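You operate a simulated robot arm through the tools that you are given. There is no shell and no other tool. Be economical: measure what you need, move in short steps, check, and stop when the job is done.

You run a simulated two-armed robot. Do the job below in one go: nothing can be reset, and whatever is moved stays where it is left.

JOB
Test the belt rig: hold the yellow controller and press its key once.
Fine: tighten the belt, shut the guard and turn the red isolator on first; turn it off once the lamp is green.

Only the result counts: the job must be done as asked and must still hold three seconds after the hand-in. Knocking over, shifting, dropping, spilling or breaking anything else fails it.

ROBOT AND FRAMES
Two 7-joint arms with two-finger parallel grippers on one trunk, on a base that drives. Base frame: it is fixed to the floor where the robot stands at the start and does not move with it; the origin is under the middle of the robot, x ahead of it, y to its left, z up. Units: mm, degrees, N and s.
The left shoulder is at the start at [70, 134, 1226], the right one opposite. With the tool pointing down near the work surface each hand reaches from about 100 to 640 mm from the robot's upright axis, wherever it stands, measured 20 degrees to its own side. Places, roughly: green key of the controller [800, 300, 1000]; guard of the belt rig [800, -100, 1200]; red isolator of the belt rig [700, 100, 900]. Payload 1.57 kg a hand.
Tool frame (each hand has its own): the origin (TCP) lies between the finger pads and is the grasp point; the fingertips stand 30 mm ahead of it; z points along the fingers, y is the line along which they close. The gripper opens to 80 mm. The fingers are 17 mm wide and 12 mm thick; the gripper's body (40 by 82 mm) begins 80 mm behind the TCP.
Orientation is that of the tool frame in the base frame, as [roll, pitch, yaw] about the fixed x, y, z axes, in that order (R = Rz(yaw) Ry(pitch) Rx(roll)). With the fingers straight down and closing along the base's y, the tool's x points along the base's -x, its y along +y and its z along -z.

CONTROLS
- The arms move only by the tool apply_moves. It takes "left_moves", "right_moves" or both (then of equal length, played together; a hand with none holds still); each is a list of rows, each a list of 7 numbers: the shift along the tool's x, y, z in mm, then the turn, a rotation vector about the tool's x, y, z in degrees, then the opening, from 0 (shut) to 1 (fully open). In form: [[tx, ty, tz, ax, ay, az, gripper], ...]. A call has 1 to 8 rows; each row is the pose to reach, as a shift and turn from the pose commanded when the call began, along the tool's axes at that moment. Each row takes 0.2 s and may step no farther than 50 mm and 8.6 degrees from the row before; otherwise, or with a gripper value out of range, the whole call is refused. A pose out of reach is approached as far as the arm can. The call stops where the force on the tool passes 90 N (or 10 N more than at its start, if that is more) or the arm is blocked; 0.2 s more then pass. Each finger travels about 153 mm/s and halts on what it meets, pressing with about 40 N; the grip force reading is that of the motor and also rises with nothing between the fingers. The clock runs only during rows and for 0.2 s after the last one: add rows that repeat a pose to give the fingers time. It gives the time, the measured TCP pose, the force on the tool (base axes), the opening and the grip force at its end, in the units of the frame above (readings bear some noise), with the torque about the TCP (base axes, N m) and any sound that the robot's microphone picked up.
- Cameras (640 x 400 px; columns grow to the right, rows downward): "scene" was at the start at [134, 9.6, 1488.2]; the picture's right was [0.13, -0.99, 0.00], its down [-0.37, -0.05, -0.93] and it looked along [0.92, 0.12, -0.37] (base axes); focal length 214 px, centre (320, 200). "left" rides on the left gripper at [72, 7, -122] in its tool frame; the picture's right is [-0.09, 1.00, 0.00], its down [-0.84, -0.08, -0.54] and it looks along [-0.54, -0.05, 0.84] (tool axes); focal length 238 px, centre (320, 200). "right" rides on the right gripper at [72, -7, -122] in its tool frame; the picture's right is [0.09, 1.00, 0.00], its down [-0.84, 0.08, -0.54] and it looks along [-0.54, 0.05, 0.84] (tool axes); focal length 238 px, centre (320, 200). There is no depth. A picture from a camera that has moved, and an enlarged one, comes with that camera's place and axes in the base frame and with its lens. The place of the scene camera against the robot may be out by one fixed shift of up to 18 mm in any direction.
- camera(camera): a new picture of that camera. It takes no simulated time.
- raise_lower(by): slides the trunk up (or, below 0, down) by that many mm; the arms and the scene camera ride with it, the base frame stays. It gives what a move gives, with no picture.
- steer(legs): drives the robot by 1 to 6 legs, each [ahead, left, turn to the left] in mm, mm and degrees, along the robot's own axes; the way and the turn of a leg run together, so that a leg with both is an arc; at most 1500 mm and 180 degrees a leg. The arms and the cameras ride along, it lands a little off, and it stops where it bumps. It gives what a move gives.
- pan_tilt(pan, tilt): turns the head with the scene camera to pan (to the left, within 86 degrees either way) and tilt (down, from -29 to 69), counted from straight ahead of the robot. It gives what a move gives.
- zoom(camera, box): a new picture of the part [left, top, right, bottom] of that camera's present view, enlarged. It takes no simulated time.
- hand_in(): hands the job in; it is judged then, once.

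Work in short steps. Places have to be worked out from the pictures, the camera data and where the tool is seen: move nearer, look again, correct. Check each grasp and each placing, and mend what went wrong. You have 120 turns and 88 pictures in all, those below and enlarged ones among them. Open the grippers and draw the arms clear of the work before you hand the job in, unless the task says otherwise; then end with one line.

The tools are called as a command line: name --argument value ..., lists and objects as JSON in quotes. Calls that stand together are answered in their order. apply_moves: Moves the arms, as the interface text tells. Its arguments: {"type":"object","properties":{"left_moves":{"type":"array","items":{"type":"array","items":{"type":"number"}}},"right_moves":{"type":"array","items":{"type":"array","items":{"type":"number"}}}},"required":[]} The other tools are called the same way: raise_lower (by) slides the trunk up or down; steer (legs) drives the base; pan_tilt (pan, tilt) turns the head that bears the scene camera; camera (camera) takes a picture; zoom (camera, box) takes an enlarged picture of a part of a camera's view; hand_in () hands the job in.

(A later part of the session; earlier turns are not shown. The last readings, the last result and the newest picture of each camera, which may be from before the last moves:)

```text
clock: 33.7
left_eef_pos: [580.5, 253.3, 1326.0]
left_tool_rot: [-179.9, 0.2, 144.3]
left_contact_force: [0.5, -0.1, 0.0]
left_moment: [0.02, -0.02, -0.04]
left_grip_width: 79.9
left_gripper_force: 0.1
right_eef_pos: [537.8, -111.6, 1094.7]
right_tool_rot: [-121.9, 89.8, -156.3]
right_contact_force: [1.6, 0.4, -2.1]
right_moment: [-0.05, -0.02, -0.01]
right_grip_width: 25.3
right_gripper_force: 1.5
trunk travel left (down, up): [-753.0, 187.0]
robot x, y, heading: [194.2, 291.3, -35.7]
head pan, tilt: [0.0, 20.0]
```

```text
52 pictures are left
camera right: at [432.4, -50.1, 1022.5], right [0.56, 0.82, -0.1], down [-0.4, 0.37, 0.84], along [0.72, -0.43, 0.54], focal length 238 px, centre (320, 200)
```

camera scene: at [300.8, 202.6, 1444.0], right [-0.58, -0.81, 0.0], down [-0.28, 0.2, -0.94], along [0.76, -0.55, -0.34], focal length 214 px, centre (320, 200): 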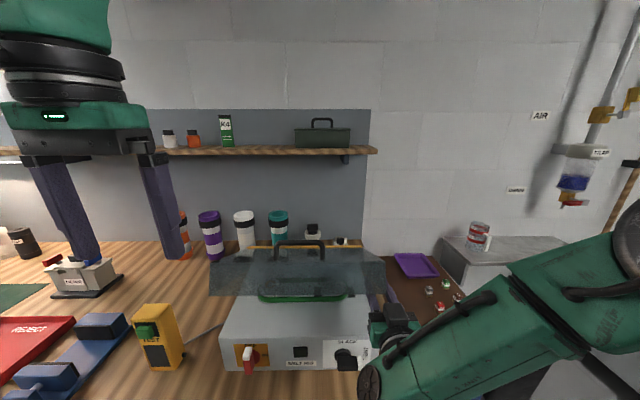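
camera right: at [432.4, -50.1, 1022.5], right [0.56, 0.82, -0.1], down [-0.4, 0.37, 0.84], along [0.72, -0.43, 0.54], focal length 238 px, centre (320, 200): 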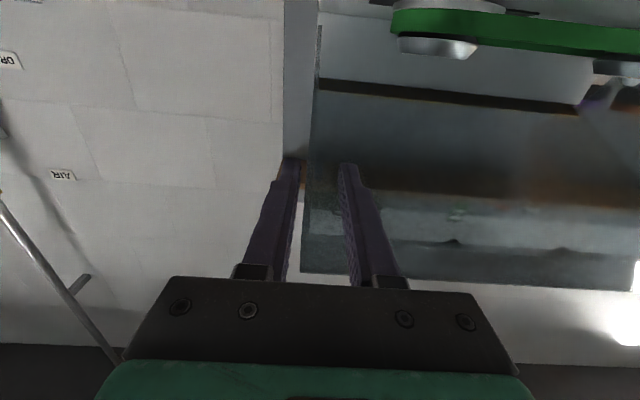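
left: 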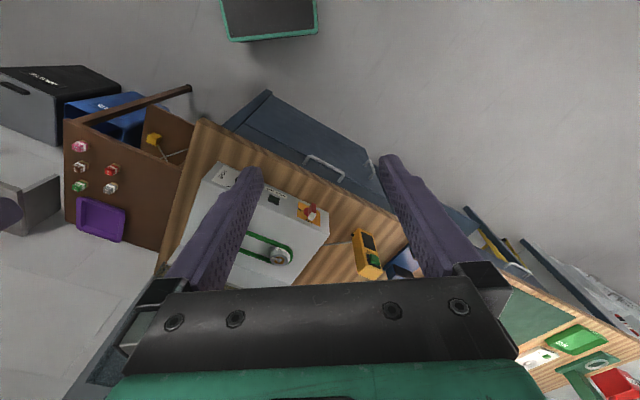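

Guard stays put by friction. Back the base off to clear the fingers, then push it down from above.

steer --legs '[[-130, 0, 0]]'

apply_moves --right_moves '[[-40, 0, 0, 0, 0, 0, 0], [-80, 10, 0, 0, 0, 0, 0], [-120, 30, 0, 0, 0, 0, 0], [-135, 60, 0, 0, 0, 0, 0], [-135, 90, 0, 0, 0, 0, 0]]'

camera --camera "scene"

camera --camera "right"

```text
clock: 35.0
left_eef_pos: [479.1, 328.6, 1325.6]
left_tool_rot: [-179.8, 0.1, 144.4]
left_contact_force: [0.0, 0.5, -0.1]
left_moment: [-0.01, 0.01, -0.02]
left_grip_width: 80.0
left_gripper_force: 0.0
right_eef_pos: [434.7, -37.3, 1093.4]
right_tool_rot: [-129.6, 89.7, -164.1]
right_contact_force: [-0.2, 0.3, 0.2]
right_moment: [-0.01, 0.01, 0.01]
right_grip_width: 23.8
right_gripper_force: 0.1
trunk travel left (down, up): [-753.0, 187.0]
robot x, y, heading: [93.1, 365.7, -35.7]
head pan, tilt: [0.0, 20.0]
```

```text
clock: 36.2
left_eef_pos: [478.1, 331.1, 1325.5]
left_tool_rot: [-179.8, 0.1, 144.5]
left_contact_force: [0.4, 0.0, 0.3]
left_moment: [-0.01, -0.01, 0.01]
left_grip_width: 80.1
left_gripper_force: 0.0
right_eef_pos: [484.1, 39.2, 1228.4]
right_tool_rot: [-117.1, 89.8, -151.8]
right_contact_force: [0.7, 0.2, 0.0]
right_moment: [-0.01, -0.05, 0.02]
right_grip_width: 0.0
right_gripper_force: 21.6
trunk travel left (down, up): [-753.0, 187.0]
robot x, y, heading: [88.1, 364.5, -35.5]
head pan, tilt: [0.0, 20.0]
```

```text
51 pictures are left
camera scene: at [198.4, 279.1, 1443.9], right [-0.58, -0.81, 0.0], down [-0.28, 0.2, -0.94], along [0.76, -0.55, -0.34], focal length 214 px, centre (320, 200)
```

scene: 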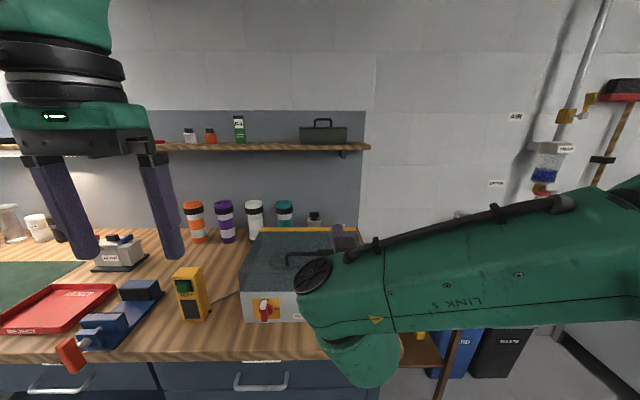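

```text
50 pictures are left
camera right: at [379.8, 101.9, 1155.2], right [0.56, 0.82, -0.1], down [-0.4, 0.37, 0.84], along [0.72, -0.43, 0.54], focal length 238 px, centre (320, 200)
```

right: 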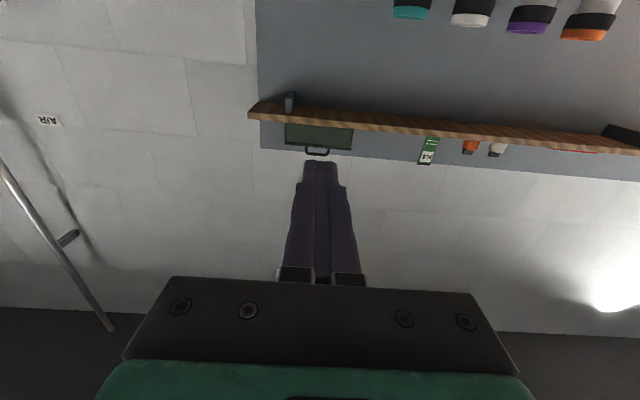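

The guard now looks lower; zoom to see whether it's shut.

zoom --camera "scene" --box '[220, 210, 380, 330]'

```text
3.33 times, centred on (300, 270) of scene
camera zoom: at [198.4, 279.1, 1443.9], right [-0.58, -0.81, 0.0], down [-0.28, 0.2, -0.94], along [0.76, -0.55, -0.34], focal length 715 px, centre (387, -33)
```

zoom: 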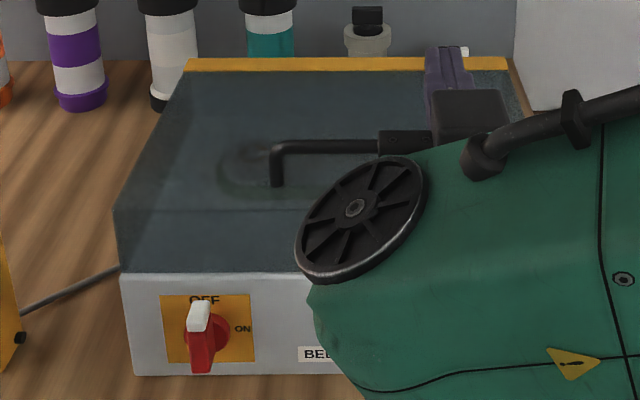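

Guard looks shut (lip flush on the box). Next the isolator with the left hand: move the right arm aside, lower the trunk, bring left hand horizontal.

apply_moves --right_moves '[[0, -45, 0, 0, 0, 0, 0.3], [0, -90, 0, 0, 0, 0, 0.3], [0, -135, 0, 0, 0, 0, 0.3], [0, -170, 0, 0, 0, 0, 0.3]]'

raise_lower --by -133

apply_moves --left_moves '[[-30, 0, 0, 0, -8.5, 0, 1], [-60, 0, 0, 0, -17, 0, 1], [-90, 0, 0, 0, -25.5, 0, 1], [-120, 0, 0, 0, -34, 0, 1], [-150, 0, 0, 0, -42.5, 0, 1], [-150, 0, 0, 0, -51, 0, 1], [-150, 0, 0, 0, -59.5, 0, 1], [-150, 0, 0, 0, -68, 0, 1]]'

pan_tilt --pan 0 --tilt 40

camera --camera "scene"

```text
clock: 37.2
left_eef_pos: [474.0, 327.0, 1325.9]
left_tool_rot: [-180.0, 0.2, 144.5]
left_contact_force: [0.5, -0.3, 0.3]
left_moment: [0.03, -0.03, 0.0]
left_grip_width: 80.1
left_gripper_force: 0.1
right_eef_pos: [386.3, -100.9, 1228.3]
right_tool_rot: [-93.4, 89.8, -127.9]
right_contact_force: [-0.4, 0.1, -0.4]
right_moment: [0.01, -0.07, 0.02]
right_grip_width: 24.1
right_gripper_force: 0.0
trunk travel left (down, up): [-753.0, 187.0]
robot x, y, heading: [91.4, 365.2, -35.5]
head pan, tilt: [0.0, 20.0]
```

```text
clock: 38.8
left_eef_pos: [475.5, 330.1, 1193.3]
left_tool_rot: [-179.8, 0.1, 144.5]
left_contact_force: [-0.3, -0.6, -0.2]
left_moment: [-0.01, 0.0, -0.03]
left_grip_width: 79.7
left_gripper_force: 0.0
right_eef_pos: [388.0, -99.2, 1095.8]
right_tool_rot: [-107.0, 89.8, -141.6]
right_contact_force: [0.8, 0.0, 0.1]
right_moment: [0.0, 0.02, -0.02]
right_grip_width: 24.1
right_gripper_force: 0.0
trunk travel left (down, up): [-620.0, 320.0]
robot x, y, heading: [88.9, 366.3, -35.7]
head pan, tilt: [0.0, 20.0]
```

```text
clock: 40.6
left_eef_pos: [598.5, 242.5, 1195.1]
left_tool_rot: [-179.5, 68.4, 144.7]
left_contact_force: [0.2, 0.0, 0.3]
left_moment: [0.02, 0.0, -0.02]
left_grip_width: 80.1
left_gripper_force: 0.1
right_eef_pos: [387.2, -99.8, 1096.1]
right_tool_rot: [-103.9, 89.8, -138.5]
right_contact_force: [0.0, -0.7, -0.3]
right_moment: [0.01, -0.01, 0.02]
right_grip_width: 24.1
right_gripper_force: 0.1
trunk travel left (down, up): [-620.0, 320.0]
robot x, y, heading: [88.5, 362.1, -35.5]
head pan, tilt: [0.0, 20.0]
```

```text
clock: 41.4
left_eef_pos: [598.8, 242.7, 1194.7]
left_tool_rot: [-179.6, 68.2, 144.9]
left_contact_force: [-0.2, 0.4, 0.5]
left_moment: [0.02, 0.02, 0.02]
left_grip_width: 80.0
left_gripper_force: 0.0
right_eef_pos: [388.5, -99.6, 1097.1]
right_tool_rot: [-110.1, 89.9, -144.6]
right_contact_force: [-0.5, 0.1, -0.2]
right_moment: [0.0, 0.01, -0.02]
right_grip_width: 23.8
right_gripper_force: 0.1
trunk travel left (down, up): [-620.0, 320.0]
robot x, y, heading: [89.7, 362.5, -35.7]
head pan, tilt: [0.0, 40.0]
```

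```text
48 pictures are left
camera scene: at [190.2, 283.1, 1279.7], right [-0.58, -0.81, 0.0], down [-0.52, 0.37, -0.77], along [0.62, -0.45, -0.64], focal length 214 px, centre (320, 200)
```

scene: 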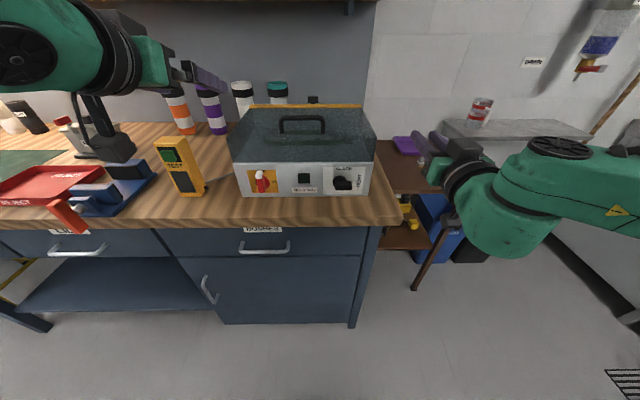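

Guard is fully shut. Bring the left hand down in front of the isolator.

apply_moves --left_moves '[[38, -8, 22, -0.1, -4, 0, 1], [76, -16, 45, -0.3, -8, -0.1, 1], [113, -25, 67, -0.4, -11, -0.2, 1], [151, -33, 90, -0.6, -15, -0.3, 1], [188, -41, 112, -0.7, -19, -0.3, 1], [226, -49, 134, -0.9, -22, -0.4, 1], [226, -49, 134, -0.9, -22, -0.4, 1]]'

camera --camera "left"

```text
clock: 43.0
left_eef_pos: [581.1, 176.7, 995.6]
left_tool_rot: [-104.4, 89.5, -138.7]
left_contact_force: [-1.2, 0.3, 0.3]
left_moment: [-0.01, -0.02, 0.01]
left_grip_width: 79.9
left_gripper_force: 0.1
left hand out of reach, approached as far as the arm can: row 5, 6, 7
right_eef_pos: [387.8, -99.9, 1095.0]
right_tool_rot: [-106.2, 89.7, -141.0]
right_contact_force: [0.0, -0.6, 0.3]
right_moment: [0.03, -0.02, 0.01]
right_grip_width: 24.1
right_gripper_force: 0.1
trunk travel left (down, up): [-620.0, 320.0]
robot x, y, heading: [85.2, 366.9, -35.4]
head pan, tilt: [0.0, 40.0]
```

```text
47 pictures are left
camera left: at [484.8, 249.8, 922.1], right [0.56, 0.82, 0.08], down [-0.49, 0.25, 0.84], along [0.67, -0.51, 0.54], focal length 238 px, centre (320, 200)
```

left: 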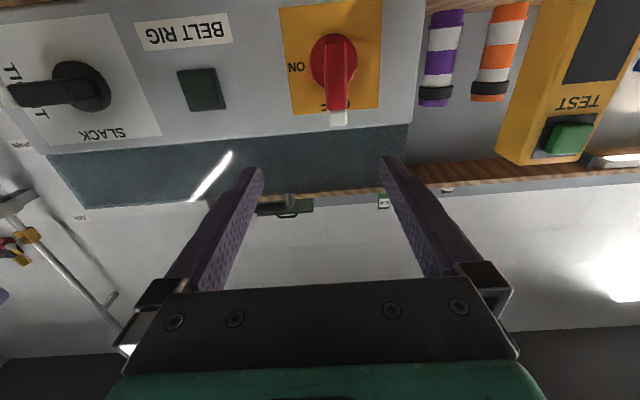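

Left arm is too folded (z stuck at 995). Back the base 50 mm, lower trunk 40, then re-read.

steer --legs '[[-50, 0, 0]]'

raise_lower --by -40

apply_moves --left_moves '[[0, 0, 0, 0, 0, 0, 1], [0, 0, 0, 0, 0, 0, 1]]'

```text
clock: 44.0
left_eef_pos: [541.8, 206.2, 993.3]
left_tool_rot: [-119.7, 89.6, -154.2]
left_contact_force: [-0.1, 0.3, -0.4]
left_moment: [0.01, 0.02, 0.01]
left_grip_width: 80.2
left_gripper_force: 0.1
right_eef_pos: [348.3, -69.7, 1095.8]
right_tool_rot: [-123.8, 89.7, -158.3]
right_contact_force: [1.0, -0.6, 0.2]
right_moment: [0.0, -0.02, -0.02]
right_grip_width: 23.8
right_gripper_force: 0.3
trunk travel left (down, up): [-620.0, 320.0]
robot x, y, heading: [49.0, 392.8, -35.5]
head pan, tilt: [0.0, 40.0]
```

```text
clock: 44.8
left_eef_pos: [541.5, 207.3, 955.4]
left_tool_rot: [-112.9, 89.6, -147.3]
left_contact_force: [0.5, 0.5, 0.4]
left_moment: [0.01, -0.01, 0.0]
left_grip_width: 79.8
left_gripper_force: 0.1
right_eef_pos: [346.1, -69.6, 1054.8]
right_tool_rot: [-110.5, 89.7, -145.0]
right_contact_force: [-0.7, 0.0, 0.4]
right_moment: [0.0, 0.03, -0.03]
right_grip_width: 23.8
right_gripper_force: 0.1
trunk travel left (down, up): [-580.0, 360.0]
robot x, y, heading: [44.5, 393.1, -35.5]
head pan, tilt: [0.0, 40.0]
```

```text
clock: 45.4
left_eef_pos: [541.7, 206.7, 954.4]
left_tool_rot: [-113.3, 89.7, -147.7]
left_contact_force: [-1.0, 0.0, 0.2]
left_moment: [0.01, -0.02, 0.0]
left_grip_width: 79.9
left_gripper_force: 0.0
right_eef_pos: [346.5, -70.0, 1055.4]
right_tool_rot: [-112.2, 89.8, -146.7]
right_contact_force: [0.8, 0.5, -0.3]
right_moment: [-0.01, 0.01, 0.0]
right_grip_width: 24.0
right_gripper_force: 0.1
trunk travel left (down, up): [-580.0, 360.0]
robot x, y, heading: [47.4, 394.4, -35.8]
head pan, tilt: [0.0, 40.0]
```

Clamped cleanly. Now left TCP F=320, L=483, z=954: move +60 forward, +12 left, 21 down.

apply_moves --left_moves '[[10, 6, 30, 0, 0, 0, 1], [21, 12, 60, 0, 0, 0, 1], [21, 12, 60, 0, 0, 0, 1]]'

camera --camera "left"

```text
clock: 46.2
left_eef_pos: [562.9, 194.5, 960.4]
left_tool_rot: [-145.1, 89.3, -179.2]
left_contact_force: [-0.1, -0.2, -0.1]
left_moment: [0.01, 0.0, 0.02]
left_grip_width: 79.9
left_gripper_force: 0.1
left hand out of reach, approached as far as the arm can: row 1, 2, 3
right_eef_pos: [347.1, -69.6, 1055.2]
right_tool_rot: [-113.2, 89.9, -147.7]
right_contact_force: [0.0, -0.4, -0.2]
right_moment: [0.0, 0.0, 0.06]
right_grip_width: 23.8
right_gripper_force: 0.1
trunk travel left (down, up): [-580.0, 360.0]
robot x, y, heading: [44.0, 394.0, -35.5]
head pan, tilt: [0.0, 40.0]
```

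```text
46 pictures are left
camera left: at [464.4, 266.9, 887.7], right [0.56, 0.82, 0.09], down [-0.48, 0.24, 0.84], along [0.67, -0.51, 0.53], focal length 238 px, centre (320, 200)
```

left: 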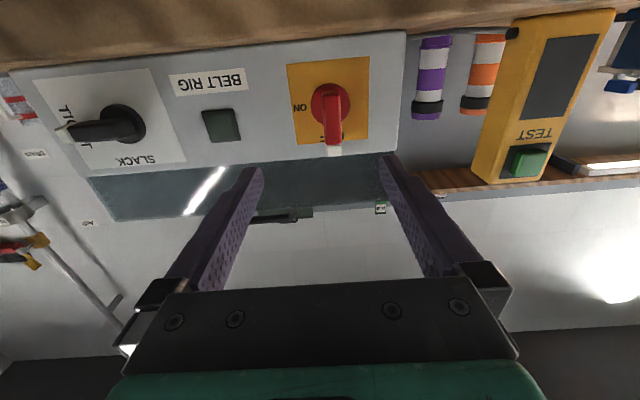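

The left arm is at a joint limit here; a lower trunk will help. Raise the hand 50 first, then lower trunk 80, then adjust.

apply_moves --left_moves '[[-30, 0, 0, 0, 0, 0, 1], [-60, 0, 0, 0, 0, 0, 1], [-60, 0, 0, 0, 0, 0, 1]]'

raise_lower --by -80

```text
clock: 47.0
left_eef_pos: [564.0, 196.1, 1021.2]
left_tool_rot: [-117.4, 89.6, -151.7]
left_contact_force: [-0.2, -0.3, 0.1]
left_moment: [-0.02, 0.0, 0.01]
left_grip_width: 80.0
left_gripper_force: 0.1
right_eef_pos: [347.2, -71.3, 1056.5]
right_tool_rot: [-118.3, 89.7, -153.0]
right_contact_force: [-0.7, 0.0, 0.2]
right_moment: [-0.01, 0.01, 0.01]
right_grip_width: 24.1
right_gripper_force: 0.0
trunk travel left (down, up): [-580.0, 360.0]
robot x, y, heading: [43.6, 395.1, -35.7]
head pan, tilt: [0.0, 40.0]
```

```text
clock: 48.1
left_eef_pos: [563.6, 197.7, 939.9]
left_tool_rot: [-110.9, 89.7, -145.3]
left_contact_force: [0.1, 0.2, -0.1]
left_moment: [0.0, 0.02, 0.02]
left_grip_width: 80.2
left_gripper_force: 0.0
right_eef_pos: [346.6, -70.0, 976.1]
right_tool_rot: [-107.2, 89.8, -141.7]
right_contact_force: [-0.1, 0.0, 0.7]
right_moment: [-0.02, 0.01, -0.01]
right_grip_width: 24.0
right_gripper_force: 0.0
trunk travel left (down, up): [-500.0, 440.0]
robot x, y, heading: [44.3, 396.4, -35.6]
head pan, tilt: [0.0, 40.0]
```

apply_moves --left_moves '[[6, 7, 20, 0, 0, 0, 1], [6, 7, 45, 0, 0, 0, 1], [6, 7, 45, 0, 0, 0, 1]]'

camera --camera "left"

```text
clock: 49.0
left_eef_pos: [603.5, 180.1, 934.9]
left_tool_rot: [-111.7, 89.6, -146.0]
left_contact_force: [-0.6, -0.3, 0.0]
left_moment: [0.03, -0.03, 0.02]
left_grip_width: 79.9
left_gripper_force: 0.0
right_eef_pos: [346.7, -69.3, 976.2]
right_tool_rot: [-105.2, 89.8, -139.6]
right_contact_force: [-0.2, -0.1, -0.6]
right_moment: [0.01, -0.01, 0.03]
right_grip_width: 23.9
right_gripper_force: 0.1
trunk travel left (down, up): [-500.0, 440.0]
robot x, y, heading: [45.3, 395.8, -35.2]
head pan, tilt: [0.0, 40.0]
```

```text
45 pictures are left
camera left: at [506.3, 253.1, 861.8], right [0.56, 0.82, 0.09], down [-0.49, 0.25, 0.84], along [0.67, -0.51, 0.54], focal length 238 px, centre (320, 200)
```

left: 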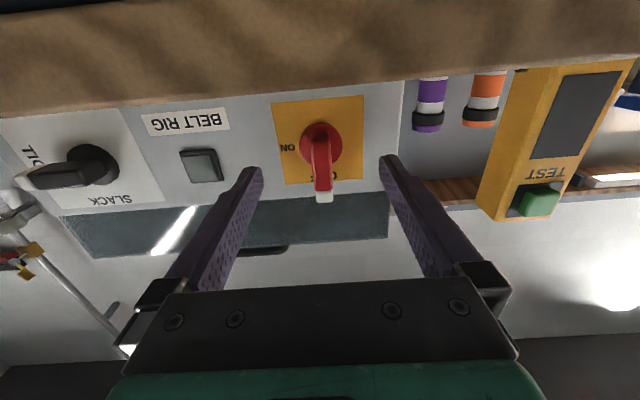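

Aligned with the red lever (axis L≈499, z≈934). Advance 38 mm and close.

apply_moves --left_moves '[[1, 2, 20, 0, 0, 0, 1], [1, 2, 38, 0, 0, 0, 1], [1, 2, 38, 0, 0, 0, 0.5], [1, 2, 38, 0, 0, 0, 0], [1, 2, 38, 0, 0, 0, 0], [1, 2, 38, 0, 0, 0, 0]]'

camera --camera "left"

```text
clock: 50.4
left_eef_pos: [637.9, 158.5, 933.8]
left_tool_rot: [-110.6, 89.7, -145.0]
left_contact_force: [1.1, -1.0, 0.3]
left_moment: [0.09, -0.31, -0.68]
left_grip_width: 15.7
left_gripper_force: 31.1
right_eef_pos: [346.7, -68.4, 976.0]
right_tool_rot: [-113.3, 89.9, -147.8]
right_contact_force: [0.1, -0.4, 0.2]
right_moment: [0.0, 0.0, -0.04]
right_grip_width: 23.7
right_gripper_force: 0.1
trunk travel left (down, up): [-500.0, 440.0]
robot x, y, heading: [47.3, 392.0, -35.2]
head pan, tilt: [0.0, 40.0]
```

```text
44 pictures are left
camera left: at [540.0, 230.9, 861.7], right [0.56, 0.82, 0.09], down [-0.49, 0.25, 0.84], along [0.67, -0.51, 0.54], focal length 238 px, centre (320, 200)
```

left: 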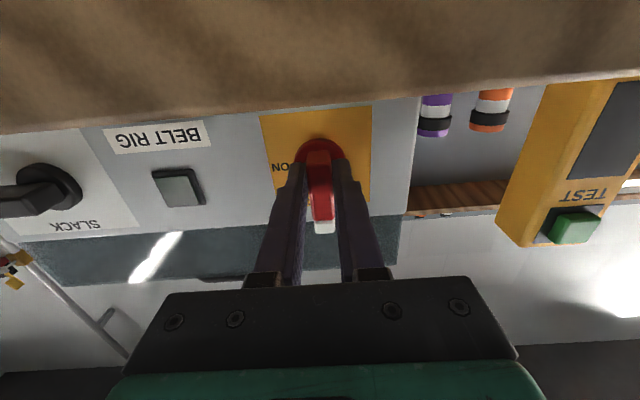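

Gripped. Rotate clockwise to ON.

apply_moves --left_moves '[[0, 0, 0, 0, 0, 8, 0], [0, 0, 0, 0, 0, 16, 0], [0, 0, 0, 0, 0, 24, 0], [0, 0, 0, 0, 0, 32, 0], [0, 0, 0, 0, 0, 40, 0], [0, 0, 0, 0, 0, 48, 0]]'

apply_moves --left_moves '[[0, 0, 0, 0, 0, 8, 0], [0, 0, 0, 0, 0, 16, 0], [0, 0, 0, 0, 0, 24, 0], [0, 0, 0, 0, 0, 32, 0], [0, 0, 0, 0, 0, 39, 0], [0, 0, 0, 0, 0, 44, 0], [0, 0, 0, 0, 0, 44, 0]]'

camera --camera "left"

camera --camera "scene"

```text
clock: 51.8
left_eef_pos: [638.5, 157.0, 934.3]
left_tool_rot: [90.0, 42.2, 55.7]
left_contact_force: [6.3, -3.7, 10.7]
left_moment: [-0.19, -0.24, -1.02]
left_grip_width: 15.8
left_gripper_force: 31.4
right_eef_pos: [346.9, -69.9, 974.2]
right_tool_rot: [-112.8, 89.8, -147.3]
right_contact_force: [0.5, -0.4, -0.1]
right_moment: [0.04, 0.01, -0.06]
right_grip_width: 24.0
right_gripper_force: 0.0
trunk travel left (down, up): [-500.0, 440.0]
robot x, y, heading: [43.3, 394.5, -35.7]
head pan, tilt: [0.0, 40.0]
```

```text
clock: 53.4
left_eef_pos: [637.6, 158.7, 935.0]
left_tool_rot: [90.0, -1.6, 55.8]
left_contact_force: [9.0, -6.1, 16.7]
left_moment: [-0.72, 0.16, 0.07]
left_grip_width: 16.2
left_gripper_force: 31.8
right_eef_pos: [346.0, -70.2, 975.3]
right_tool_rot: [-106.3, 89.9, -140.7]
right_contact_force: [0.1, 0.2, 0.4]
right_moment: [0.01, 0.01, -0.02]
right_grip_width: 24.1
right_gripper_force: 0.0
trunk travel left (down, up): [-500.0, 440.0]
robot x, y, heading: [49.7, 394.2, -35.7]
head pan, tilt: [0.0, 40.0]
```

```text
43 pictures are left
camera left: at [577.1, 285.4, 942.4], right [-0.07, -0.1, 0.99], down [-0.92, -0.38, -0.1], along [0.39, -0.92, -0.07], focal length 238 px, centre (320, 200)
```

left: 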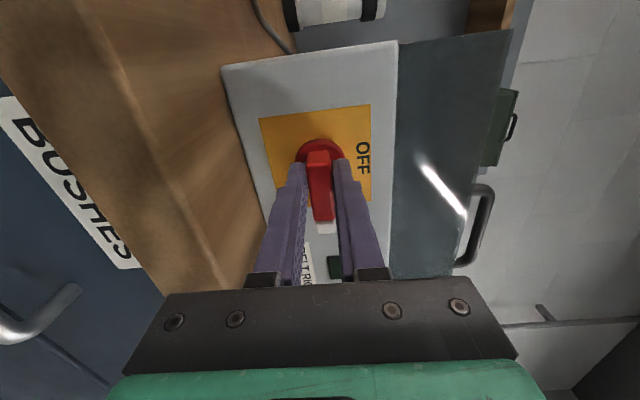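

```text
42 pictures are left
camera scene: at [147.9, 313.2, 1159.8], right [-0.58, -0.81, 0.0], down [-0.52, 0.37, -0.77], along [0.62, -0.45, -0.64], focal length 214 px, centre (320, 200)
```

scene: 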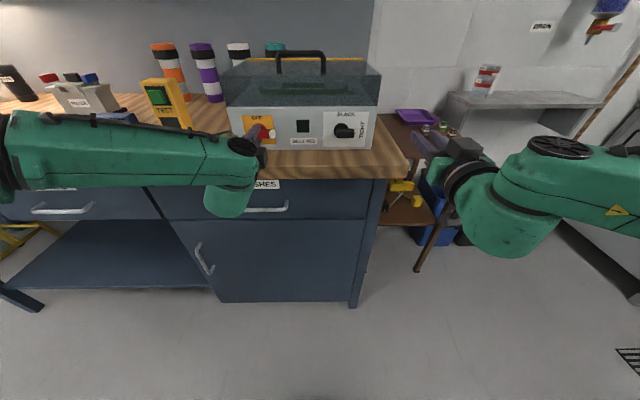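

Isolator is ON. Release, back out, unwind the left wrist.

apply_moves --left_moves '[[0, 0, 0, 0, 0, 0, 0.5], [0, 0, 0, 0, 0, 0, 1], [0, 0, -30, 0, 0, 0, 1], [0, 0, -70, 0, 0, 0, 1], [0, 0, -70, 0, 0, -8, 1], [0, 0, -70, 0, 0, -16, 1], [0, 0, -70, 0, 0, -24, 1], [0, 0, -70, 0, 0, -32, 1]]'

apply_moves --left_moves '[[0, 0, 0, 0, 0, -8, 1], [0, 0, 0, 0, 0, -16, 1], [0, 0, 0, 0, 0, -24, 1], [0, 0, 0, 0, 0, -32, 1], [0, 0, 0, 0, 0, -40, 1], [0, 0, 0, 0, 0, -48, 1], [0, 0, 0, 0, 0, -56, 1], [0, 0, 0, 0, 0, -60, 1]]'

camera --camera "left"

zoom --camera "scene" --box '[120, 50, 400, 190]'

```text
clock: 55.1
left_eef_pos: [579.4, 197.3, 935.0]
left_tool_rot: [90.3, 30.5, 55.9]
left_contact_force: [0.1, 0.6, 0.8]
left_moment: [-0.02, 0.02, -0.01]
left_grip_width: 80.0
left_gripper_force: 0.0
right_eef_pos: [347.4, -70.4, 974.8]
right_tool_rot: [-111.3, 89.8, -145.8]
right_contact_force: [-0.5, -0.2, -0.5]
right_moment: [0.0, -0.01, 0.01]
right_grip_width: 23.8
right_gripper_force: 0.1
trunk travel left (down, up): [-500.0, 440.0]
robot x, y, heading: [46.2, 393.1, -35.8]
head pan, tilt: [0.0, 40.0]
```

```text
clock: 57.0
left_eef_pos: [580.4, 198.4, 933.9]
left_tool_rot: [-103.7, 89.5, -138.1]
left_contact_force: [-0.3, 0.4, 0.5]
left_moment: [-0.03, 0.01, -0.01]
left_grip_width: 80.0
left_gripper_force: 0.1
right_eef_pos: [347.2, -69.4, 975.5]
right_tool_rot: [-111.3, 89.7, -146.0]
right_contact_force: [-0.5, -0.7, 0.1]
right_moment: [-0.03, -0.01, -0.02]
right_grip_width: 24.1
right_gripper_force: 0.1
trunk travel left (down, up): [-500.0, 440.0]
robot x, y, heading: [48.1, 392.3, -35.8]
head pan, tilt: [0.0, 40.0]
```

```text
41 pictures are left
camera left: at [481.6, 271.2, 861.0], right [0.56, 0.82, 0.08], down [-0.49, 0.25, 0.84], along [0.67, -0.51, 0.54], focal length 238 px, centre (320, 200)
```

left: 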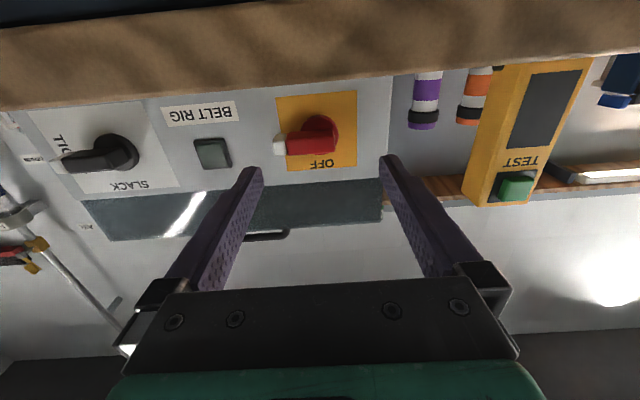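

```text
2.29 times, centred on (260, 120) of scene
camera zoom: at [148.4, 313.2, 1159.6], right [-0.58, -0.81, 0.0], down [-0.52, 0.37, -0.77], along [0.62, -0.45, -0.64], focal length 490 px, centre (457, 383)
```

zoom: 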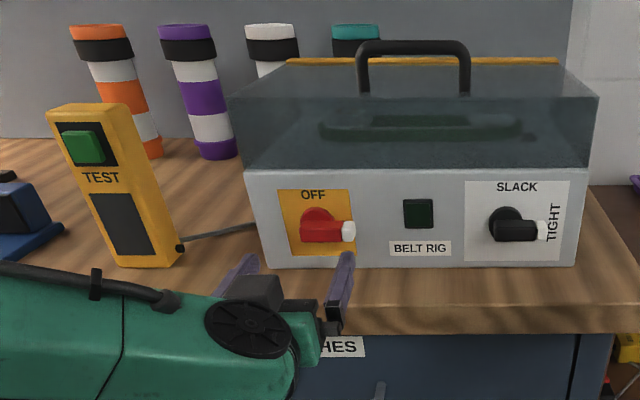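

All rig states are right. Key is at about F≈458, L≈711, z≈1012. Raise trunk 200, shift the robot 390 mm left along the bench, and turn the left tool down again.

raise_lower --by 200

steer --legs '[[0, 390, 0]]'

apply_moves --left_moves '[[0, -20, 0, 0, 8.5, 0, 1], [0, -40, 0, 0, 17, 0, 1], [0, -60, 0, 0, 25.5, 0, 1], [0, -80, 0, 0, 34, 0, 1], [0, -100, 0, 0, 42.5, 0, 1], [0, -120, 0, 0, 51, 0, 1], [0, -140, 0, 0, 59.5, 0, 1], [0, -160, 0, 0, 68, 0, 1]]'

camera --camera "scene"

camera --camera "left"

```text
clock: 59.1
left_eef_pos: [579.5, 198.4, 1133.1]
left_tool_rot: [-112.9, 89.6, -147.3]
left_contact_force: [0.5, 0.0, 0.0]
left_moment: [-0.01, 0.02, -0.01]
left_grip_width: 80.1
left_gripper_force: 0.0
right_eef_pos: [346.3, -68.4, 1175.5]
right_tool_rot: [-112.3, 89.8, -146.9]
right_contact_force: [-0.5, -0.3, 0.3]
right_moment: [-0.01, -0.01, 0.01]
right_grip_width: 24.1
right_gripper_force: 0.1
trunk travel left (down, up): [-700.0, 240.0]
robot x, y, heading: [51.8, 392.1, -35.6]
head pan, tilt: [0.0, 40.0]
```

```text
clock: 61.6
left_eef_pos: [814.5, 519.3, 1133.2]
left_tool_rot: [-114.6, 89.6, -149.6]
left_contact_force: [-0.9, 0.1, -0.2]
left_moment: [0.01, -0.04, 0.01]
left_grip_width: 80.1
left_gripper_force: 0.1
right_eef_pos: [577.9, 255.4, 1175.9]
right_tool_rot: [-115.9, 89.8, -151.0]
right_contact_force: [-0.3, 0.3, 0.0]
right_moment: [0.01, 0.03, 0.0]
right_grip_width: 24.1
right_gripper_force: 0.0
trunk travel left (down, up): [-700.0, 240.0]
robot x, y, heading: [281.1, 723.1, -36.5]
head pan, tilt: [0.0, 40.0]
```

```text
clock: 63.4
left_eef_pos: [752.4, 483.9, 1110.6]
left_tool_rot: [-179.4, 25.9, 145.2]
left_contact_force: [0.2, 0.2, 0.8]
left_moment: [-0.06, -0.01, 0.01]
left_grip_width: 79.8
left_gripper_force: 0.1
left hand out of reach, approached as far as the arm can: row 5, 6, 7, 8
right_eef_pos: [580.9, 254.3, 1175.4]
right_tool_rot: [-123.7, 89.7, -158.9]
right_contact_force: [1.1, 0.4, -0.1]
right_moment: [0.0, 0.04, -0.03]
right_grip_width: 24.0
right_gripper_force: 0.0
trunk travel left (down, up): [-700.0, 240.0]
robot x, y, heading: [283.9, 725.6, -36.3]
head pan, tilt: [0.0, 40.0]
```

```text
39 pictures are left
camera scene: at [387.0, 639.4, 1359.4], right [-0.59, -0.81, 0.0], down [-0.52, 0.38, -0.77], along [0.62, -0.45, -0.64], focal length 214 px, centre (320, 200)
```

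scene: 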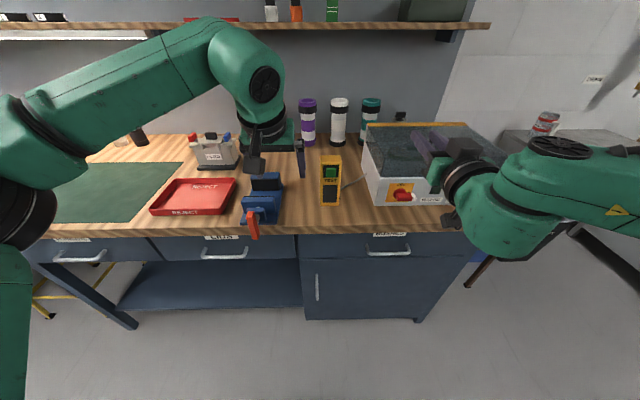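

```text
38 pictures are left
camera left: at [659.0, 557.2, 1188.1], right [0.64, 0.77, 0.03], down [0.38, -0.35, 0.85], along [0.67, -0.53, -0.52], focal length 238 px, centre (320, 200)
```

left: 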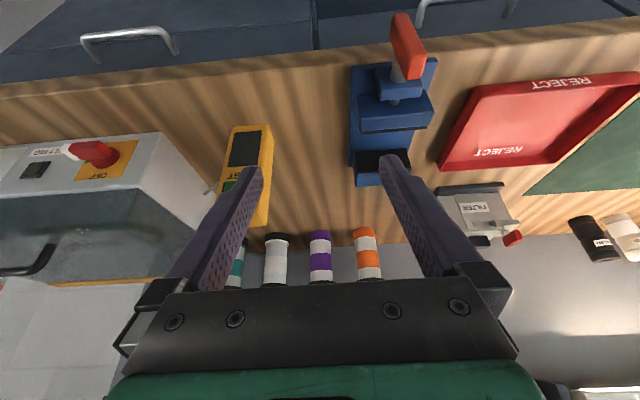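

The left arm hit a limit mid-turn. I lift it 150 mm (towards its original posture) while finishing the rotation.

apply_moves --left_moves '[[-20, 0, -40, 0, 0, 0, 1], [-40, 0, -80, 0, 2, 0, 1], [-60, 0, -120, 0, 8, 0, 1], [-66, 0, -135, 0, 16, 0, 1], [-66, 0, -135, 0, 22, 0, 1], [-66, 0, -135, 0, 26, 0, 1]]'

```text
clock: 64.8
left_eef_pos: [723.6, 590.5, 1203.2]
left_tool_rot: [-179.5, 0.0, 144.9]
left_contact_force: [-0.5, -0.2, -0.5]
left_moment: [-0.01, 0.02, -0.02]
left_grip_width: 80.0
left_gripper_force: 0.0
left hand out of reach, approached as far as the arm can: row 1, 2, 3, 4, 5, 6
right_eef_pos: [578.8, 255.4, 1176.0]
right_tool_rot: [-97.1, 89.9, -132.2]
right_contact_force: [-1.1, 0.5, -0.5]
right_moment: [0.03, 0.03, 0.02]
right_grip_width: 24.3
right_gripper_force: 0.2
trunk travel left (down, up): [-700.0, 240.0]
robot x, y, heading: [280.2, 722.9, -36.1]
head pan, tilt: [0.0, 40.0]
```

Tool points down again, TCP at F=245, L=901. Try moving toward the controller in modest steps.

apply_moves --left_moves '[[-20, -40, 0, 0, 0, 0, 1], [-40, -80, 0, 0, 0, 0, 1], [-60, -120, 0, 0, 0, 0, 1], [-60, -120, 0, 0, 0, 0, 1]]'

camera --camera "scene"

```text
clock: 65.8
left_eef_pos: [695.4, 564.5, 1166.0]
left_tool_rot: [-179.6, 0.1, 145.0]
left_contact_force: [0.5, 0.2, 0.1]
left_moment: [-0.02, -0.02, 0.01]
left_grip_width: 79.9
left_gripper_force: 0.1
left hand out of reach, approached as far as the arm can: row 1, 2, 3, 4
right_eef_pos: [579.0, 254.4, 1175.0]
right_tool_rot: [-116.0, 89.8, -151.2]
right_contact_force: [0.4, -0.7, -0.8]
right_moment: [-0.02, -0.02, 0.03]
right_grip_width: 24.0
right_gripper_force: 0.1
trunk travel left (down, up): [-700.0, 240.0]
robot x, y, heading: [283.8, 721.1, -36.3]
head pan, tilt: [0.0, 40.0]
```

```text
37 pictures are left
camera scene: at [385.5, 639.6, 1359.6], right [-0.59, -0.81, 0.0], down [-0.52, 0.38, -0.77], along [0.62, -0.45, -0.64], focal length 214 px, centre (320, 200)
```

scene: 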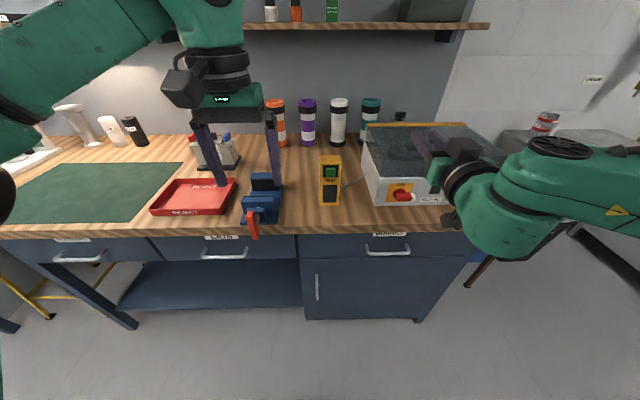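

The left arm's elbow is in an awkward branch. Return it to its original rest pose relative to the robot (back 95, left 88, up 107).

apply_moves --left_moves '[[16, 15, -18, 0, 0, 0, 1], [32, 30, -36, 0, 0, 0, 1], [48, 44, -54, 0, 0, 0, 1], [64, 59, -72, 0, 0, 0, 1], [80, 74, -90, 0, 0, 0, 1], [95, 88, -107, 0, 0, 0, 1], [95, 88, -107, 0, 0, 0, 1]]'

apply_moves --left_moves '[[0, -20, 30, 0, 0, 0, 1], [0, -40, 60, 0, 0, 0, 1], [-20, -60, 90, 0, 0, 0, 1], [-40, -80, 120, 0, 0, 0, 1]]'

camera --camera "scene"

```text
clock: 67.4
left_eef_pos: [666.0, 693.9, 1271.2]
left_tool_rot: [-179.6, 0.1, 145.0]
left_contact_force: [-1.1, -0.2, -0.2]
left_moment: [0.04, 0.0, 0.02]
left_grip_width: 79.8
left_gripper_force: 0.1
right_eef_pos: [580.1, 254.0, 1175.6]
right_tool_rot: [-120.6, 89.6, -155.8]
right_contact_force: [0.5, -0.2, 0.5]
right_moment: [0.0, -0.04, 0.01]
right_grip_width: 23.8
right_gripper_force: 0.1
trunk travel left (down, up): [-700.0, 240.0]
robot x, y, heading: [285.5, 723.5, -36.2]
head pan, tilt: [0.0, 40.0]
```

```text
clock: 68.4
left_eef_pos: [657.1, 605.8, 1150.8]
left_tool_rot: [-179.8, -0.1, 145.0]
left_contact_force: [-0.3, -0.7, 0.3]
left_moment: [-0.01, -0.03, -0.02]
left_grip_width: 80.0
left_gripper_force: 0.2
right_eef_pos: [579.5, 254.3, 1173.9]
right_tool_rot: [-135.1, 89.9, -170.2]
right_contact_force: [0.5, -0.4, 0.0]
right_moment: [0.02, -0.01, 0.02]
right_grip_width: 24.0
right_gripper_force: 0.0
trunk travel left (down, up): [-700.0, 240.0]
robot x, y, heading: [283.3, 727.7, -36.4]
head pan, tilt: [0.0, 40.0]
```

```text
36 pictures are left
camera scene: at [386.1, 638.1, 1359.4], right [-0.59, -0.81, 0.0], down [-0.52, 0.38, -0.77], along [0.62, -0.45, -0.64], focal length 214 px, centre (320, 200)
```

scene: 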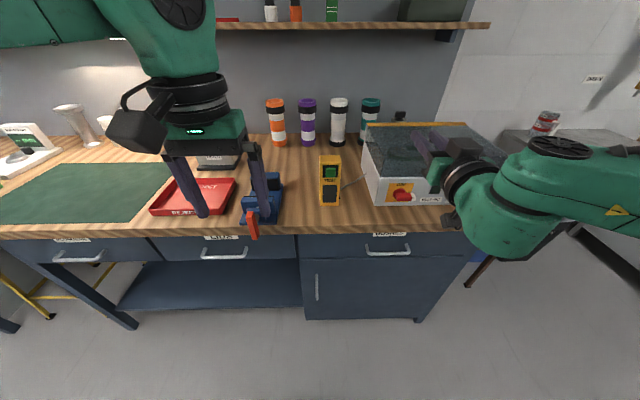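

Left arm is free again. Drive the base: turn 1.5° left, right 20, forward 105; then bring left hand over the controller.

steer --legs '[[0, 0, 1.5], [105, -20, 0]]'

camera --camera "scene"

camera --camera "left"

```text
clock: 70.0
left_eef_pos: [733.9, 542.3, 1152.5]
left_tool_rot: [-179.5, 0.2, 146.8]
left_contact_force: [0.3, -0.1, -0.1]
left_moment: [0.0, 0.0, -0.02]
left_grip_width: 79.8
left_gripper_force: 0.0
right_eef_pos: [666.6, 187.6, 1177.6]
right_tool_rot: [-92.0, 89.7, -125.5]
right_contact_force: [-0.3, -0.3, -0.4]
right_moment: [0.01, -0.01, 0.05]
right_grip_width: 24.0
right_gripper_force: 0.0
trunk travel left (down, up): [-700.0, 240.0]
robot x, y, heading: [359.4, 641.8, -34.4]
head pan, tilt: [0.0, 40.0]
```

```text
35 pictures are left
camera scene: at [461.8, 567.0, 1359.8], right [-0.57, -0.82, 0.0], down [-0.53, 0.36, -0.77], along [0.63, -0.44, -0.64], focal length 214 px, centre (320, 200)
```

scene: 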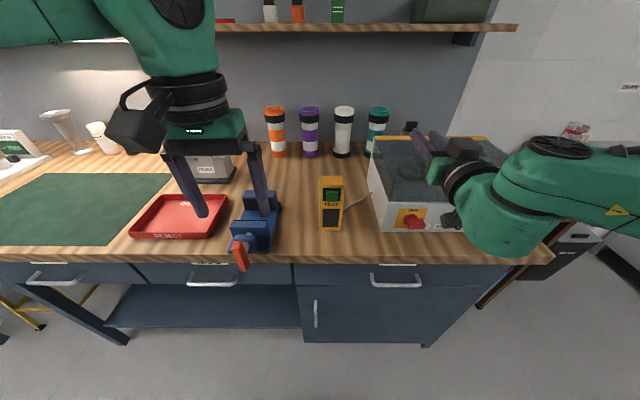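

```text
34 pictures are left
camera left: at [677.1, 588.1, 1272.4], right [0.62, 0.78, -0.01], down [0.66, -0.52, 0.55], along [0.42, -0.34, -0.84], focal length 238 px, centre (320, 200)
```

left: 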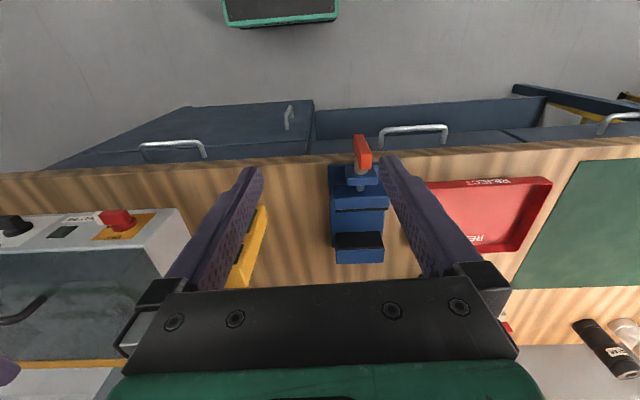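

Now the controller is nearly head-on; zoom for its geometry.

zoom --camera "scene" --box '[290, 165, 380, 240]'

```text
5.33 times, centred on (335, 202) of scene
camera zoom: at [461.8, 567.0, 1359.8], right [-0.57, -0.82, 0.0], down [-0.53, 0.36, -0.77], along [0.63, -0.44, -0.64], focal length 1144 px, centre (240, 187)
```

zoom: 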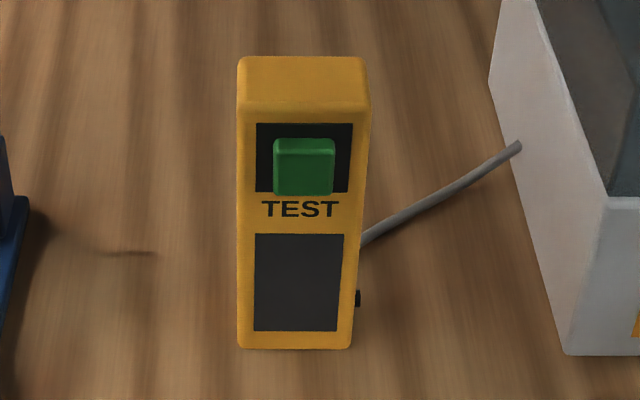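

Controller: 61 wide × ~46 deep, top z≈1038, centre L'≈703, F'≈503 (bench-aligned), key at z≈1012. Move left hand above it.

apply_moves --left_moves '[[-34, -27, 7, 0, 0, 0.3, 1], [-68, -54, 14, 0, 0, 0.6, 1], [-102, -82, 21, 0, 0, 0.9, 1], [-136, -109, 28, 0, 0, 1.3, 1], [-170, -136, 35, 0, 0, 1.3, 1], [-203, -164, 42, 0, 0, 1.3, 1], [-203, -164, 42, 0, 0, 1.3, 1]]'

camera --camera "left"

camera --camera "scene"

```text
clock: 71.6
left_eef_pos: [785.5, 471.4, 1092.4]
left_tool_rot: [-179.5, 0.2, 145.4]
left_contact_force: [-0.4, -0.5, 0.3]
left_moment: [0.02, 0.02, 0.01]
left_grip_width: 80.2
left_gripper_force: 0.1
left hand out of reach, approached as far as the arm can: row 2, 3, 4, 5, 6, 7
right_eef_pos: [668.5, 186.1, 1177.1]
right_tool_rot: [-110.3, 89.8, -143.8]
right_contact_force: [-0.1, -0.6, 0.2]
right_moment: [-0.03, -0.02, -0.01]
right_grip_width: 24.0
right_gripper_force: 0.0
trunk travel left (down, up): [-700.0, 240.0]
robot x, y, heading: [356.7, 647.6, -34.5]
head pan, tilt: [0.0, 40.0]
```

```text
32 pictures are left
camera left: at [729.5, 518.2, 1212.5], right [0.64, 0.77, -0.01], down [0.65, -0.53, 0.54], along [0.41, -0.35, -0.84], focal length 238 px, centre (320, 200)
```

left: 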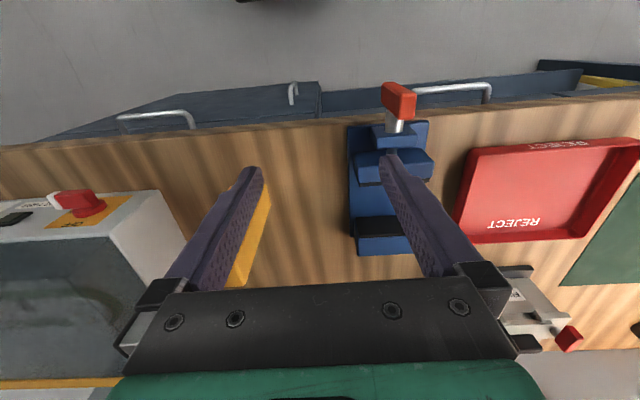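

```text
31 pictures are left
camera scene: at [462.9, 565.7, 1359.6], right [-0.57, -0.82, 0.0], down [-0.53, 0.36, -0.77], along [0.63, -0.43, -0.64], focal length 214 px, centre (320, 200)
```

scene: 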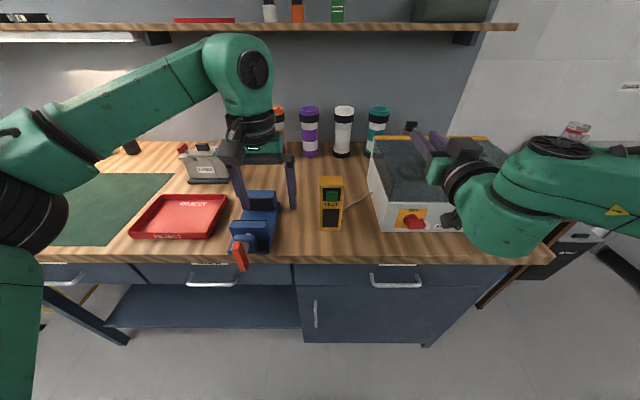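

The left arm can't swing inward here; it works ~20° to its own side. Shift the robot 190 mm right so the controller lies to its left.

steer --legs '[[0, -195, 0]]'

apply_moves --left_moves '[[0, 15, -30, 0, 0, 0, 1], [0, 30, -30, 0, 0, 0, 1], [-30, 40, -20, 0, 0, 0, 1], [-60, 50, -10, 0, 0, 0, 1], [-90, 55, -10, 0, 0, 0, 1], [-90, 55, -10, 0, 0, 0, 1]]'

```text
clock: 73.2
left_eef_pos: [676.9, 315.0, 1092.8]
left_tool_rot: [-179.5, 0.1, 145.7]
left_contact_force: [-0.5, 0.7, -0.2]
left_moment: [-0.03, -0.03, -0.04]
left_grip_width: 80.3
left_gripper_force: 0.0
right_eef_pos: [559.4, 28.6, 1176.2]
right_tool_rot: [-104.0, 89.8, -137.5]
right_contact_force: [-0.8, 1.0, 0.0]
right_moment: [0.01, 0.04, 0.0]
right_grip_width: 24.2
right_gripper_force: 0.1
trunk travel left (down, up): [-700.0, 240.0]
robot x, y, heading: [249.8, 483.5, -34.7]
head pan, tilt: [0.0, 40.0]
```

```text
clock: 74.6
left_eef_pos: [768.6, 335.7, 1090.9]
left_tool_rot: [-179.5, 0.1, 145.6]
left_contact_force: [1.5, 0.2, -0.1]
left_moment: [-0.03, 0.01, 0.03]
left_grip_width: 79.8
left_gripper_force: 0.1
left hand out of reach, approached as far as the arm can: row 4, 5, 6
right_eef_pos: [559.6, 27.1, 1175.4]
right_tool_rot: [-117.7, 89.6, -151.3]
right_contact_force: [-0.1, -0.8, -0.2]
right_moment: [0.0, 0.01, -0.04]
right_grip_width: 23.6
right_gripper_force: 0.0
trunk travel left (down, up): [-700.0, 240.0]
robot x, y, heading: [249.9, 489.7, -34.5]
head pan, tilt: [0.0, 40.0]
```

Tool-down reach shrinks when the hand is high relative to the shoulder. Raise the trunk 120, then move left hand above the controller.

raise_lower --by 120

apply_moves --left_moves '[[0, 0, 40, 0, 0, 0, 1], [0, -4, 80, 0, 0, 0, 1], [-30, -8, 110, 0, 0, 0, 1], [-60, -8, 110, 0, 0, 0, 1], [-60, -8, 110, 0, 0, 0, 1]]'

camera --camera "left"

```text
clock: 76.1
left_eef_pos: [768.0, 336.5, 1211.5]
left_tool_rot: [-179.5, 0.2, 145.6]
left_contact_force: [0.3, -0.1, 0.5]
left_moment: [-0.02, -0.01, 0.01]
left_grip_width: 80.0
left_gripper_force: 0.1
right_eef_pos: [558.9, 27.6, 1295.6]
right_tool_rot: [-108.5, 89.7, -141.9]
right_contact_force: [0.7, -0.8, -0.2]
right_moment: [-0.02, -0.04, 0.0]
right_grip_width: 24.0
right_gripper_force: 0.2
trunk travel left (down, up): [-820.0, 120.0]
robot x, y, heading: [251.0, 486.9, -34.3]
head pan, tilt: [0.0, 40.0]
```

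```text
clock: 77.3
left_eef_pos: [789.1, 330.6, 1100.5]
left_tool_rot: [-179.5, 0.3, 145.6]
left_contact_force: [-0.6, -0.1, -0.6]
left_moment: [0.0, 0.01, -0.03]
left_grip_width: 79.9
left_gripper_force: 0.0
left hand out of reach, approached as far as the arm can: row 3, 4, 5
right_eef_pos: [558.1, 26.2, 1295.7]
right_tool_rot: [-104.4, 89.7, -137.8]
right_contact_force: [-0.7, 0.7, 0.2]
right_moment: [-0.05, 0.02, 0.02]
right_grip_width: 23.7
right_gripper_force: 0.1
trunk travel left (down, up): [-820.0, 120.0]
robot x, y, heading: [249.3, 486.3, -34.5]
head pan, tilt: [0.0, 40.0]
```

```text
30 pictures are left
camera left: at [733.5, 377.0, 1220.4], right [0.64, 0.77, -0.01], down [0.65, -0.53, 0.55], along [0.42, -0.36, -0.84], focal length 238 px, centre (320, 200)
```

left: 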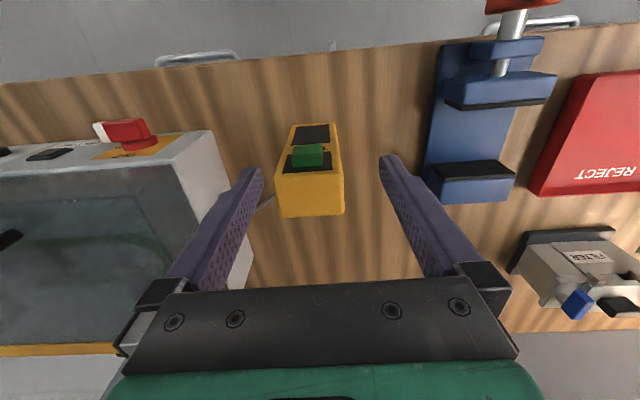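

Controller top centre measured at F'=503, L'=704. Drive forward 45 and shift the hand right 15.

steer --legs '[[50, 0, 0]]'

apply_moves --left_moves '[[0, -8, -5, 0, 0, 0, 1], [0, -14, -5, 0, 0, 0, 1], [0, -14, -5, 0, 0, 0, 1]]'

camera --camera "left"

```text
clock: 78.2
left_eef_pos: [824.0, 307.5, 1103.9]
left_tool_rot: [-179.4, 0.7, 145.6]
left_contact_force: [-0.7, 0.5, 0.5]
left_moment: [-0.04, -0.05, -0.02]
left_grip_width: 80.0
left_gripper_force: 0.2
right_eef_pos: [592.6, 4.7, 1299.8]
right_tool_rot: [-33.4, 89.6, -66.8]
right_contact_force: [-0.1, 1.0, 1.0]
right_moment: [0.02, 0.0, 0.01]
right_grip_width: 23.7
right_gripper_force: 0.0
trunk travel left (down, up): [-820.0, 120.0]
robot x, y, heading: [291.1, 457.3, -34.8]
head pan, tilt: [0.0, 40.0]
```

```text
clock: 79.0
left_eef_pos: [820.7, 297.1, 1107.1]
left_tool_rot: [-179.3, 0.1, 145.6]
left_contact_force: [0.8, -0.3, 0.0]
left_moment: [0.02, 0.05, 0.01]
left_grip_width: 80.0
left_gripper_force: 0.1
left hand out of reach, approached as far as the arm can: row 1, 2, 3
right_eef_pos: [600.3, -0.3, 1296.1]
right_tool_rot: [-116.3, 89.6, -149.6]
right_contact_force: [0.9, -0.5, -1.0]
right_moment: [0.0, 0.01, 0.0]
right_grip_width: 24.0
right_gripper_force: 0.0
trunk travel left (down, up): [-820.0, 120.0]
robot x, y, heading: [291.5, 461.0, -34.6]
head pan, tilt: [0.0, 40.0]
```

```text
29 pictures are left
camera left: at [765.1, 343.9, 1226.6], right [0.64, 0.77, -0.01], down [0.65, -0.53, 0.55], along [0.42, -0.36, -0.84], focal length 238 px, centre (320, 200)
```

left: 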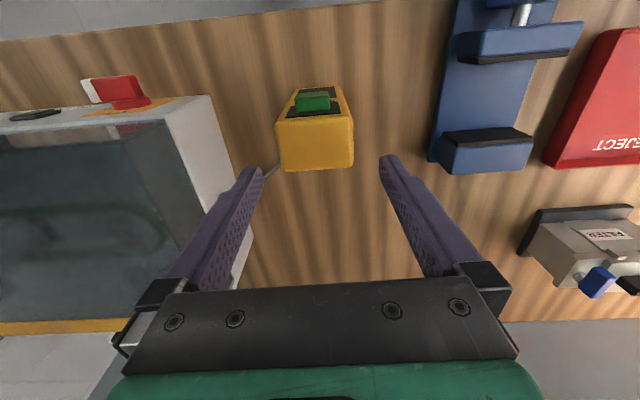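

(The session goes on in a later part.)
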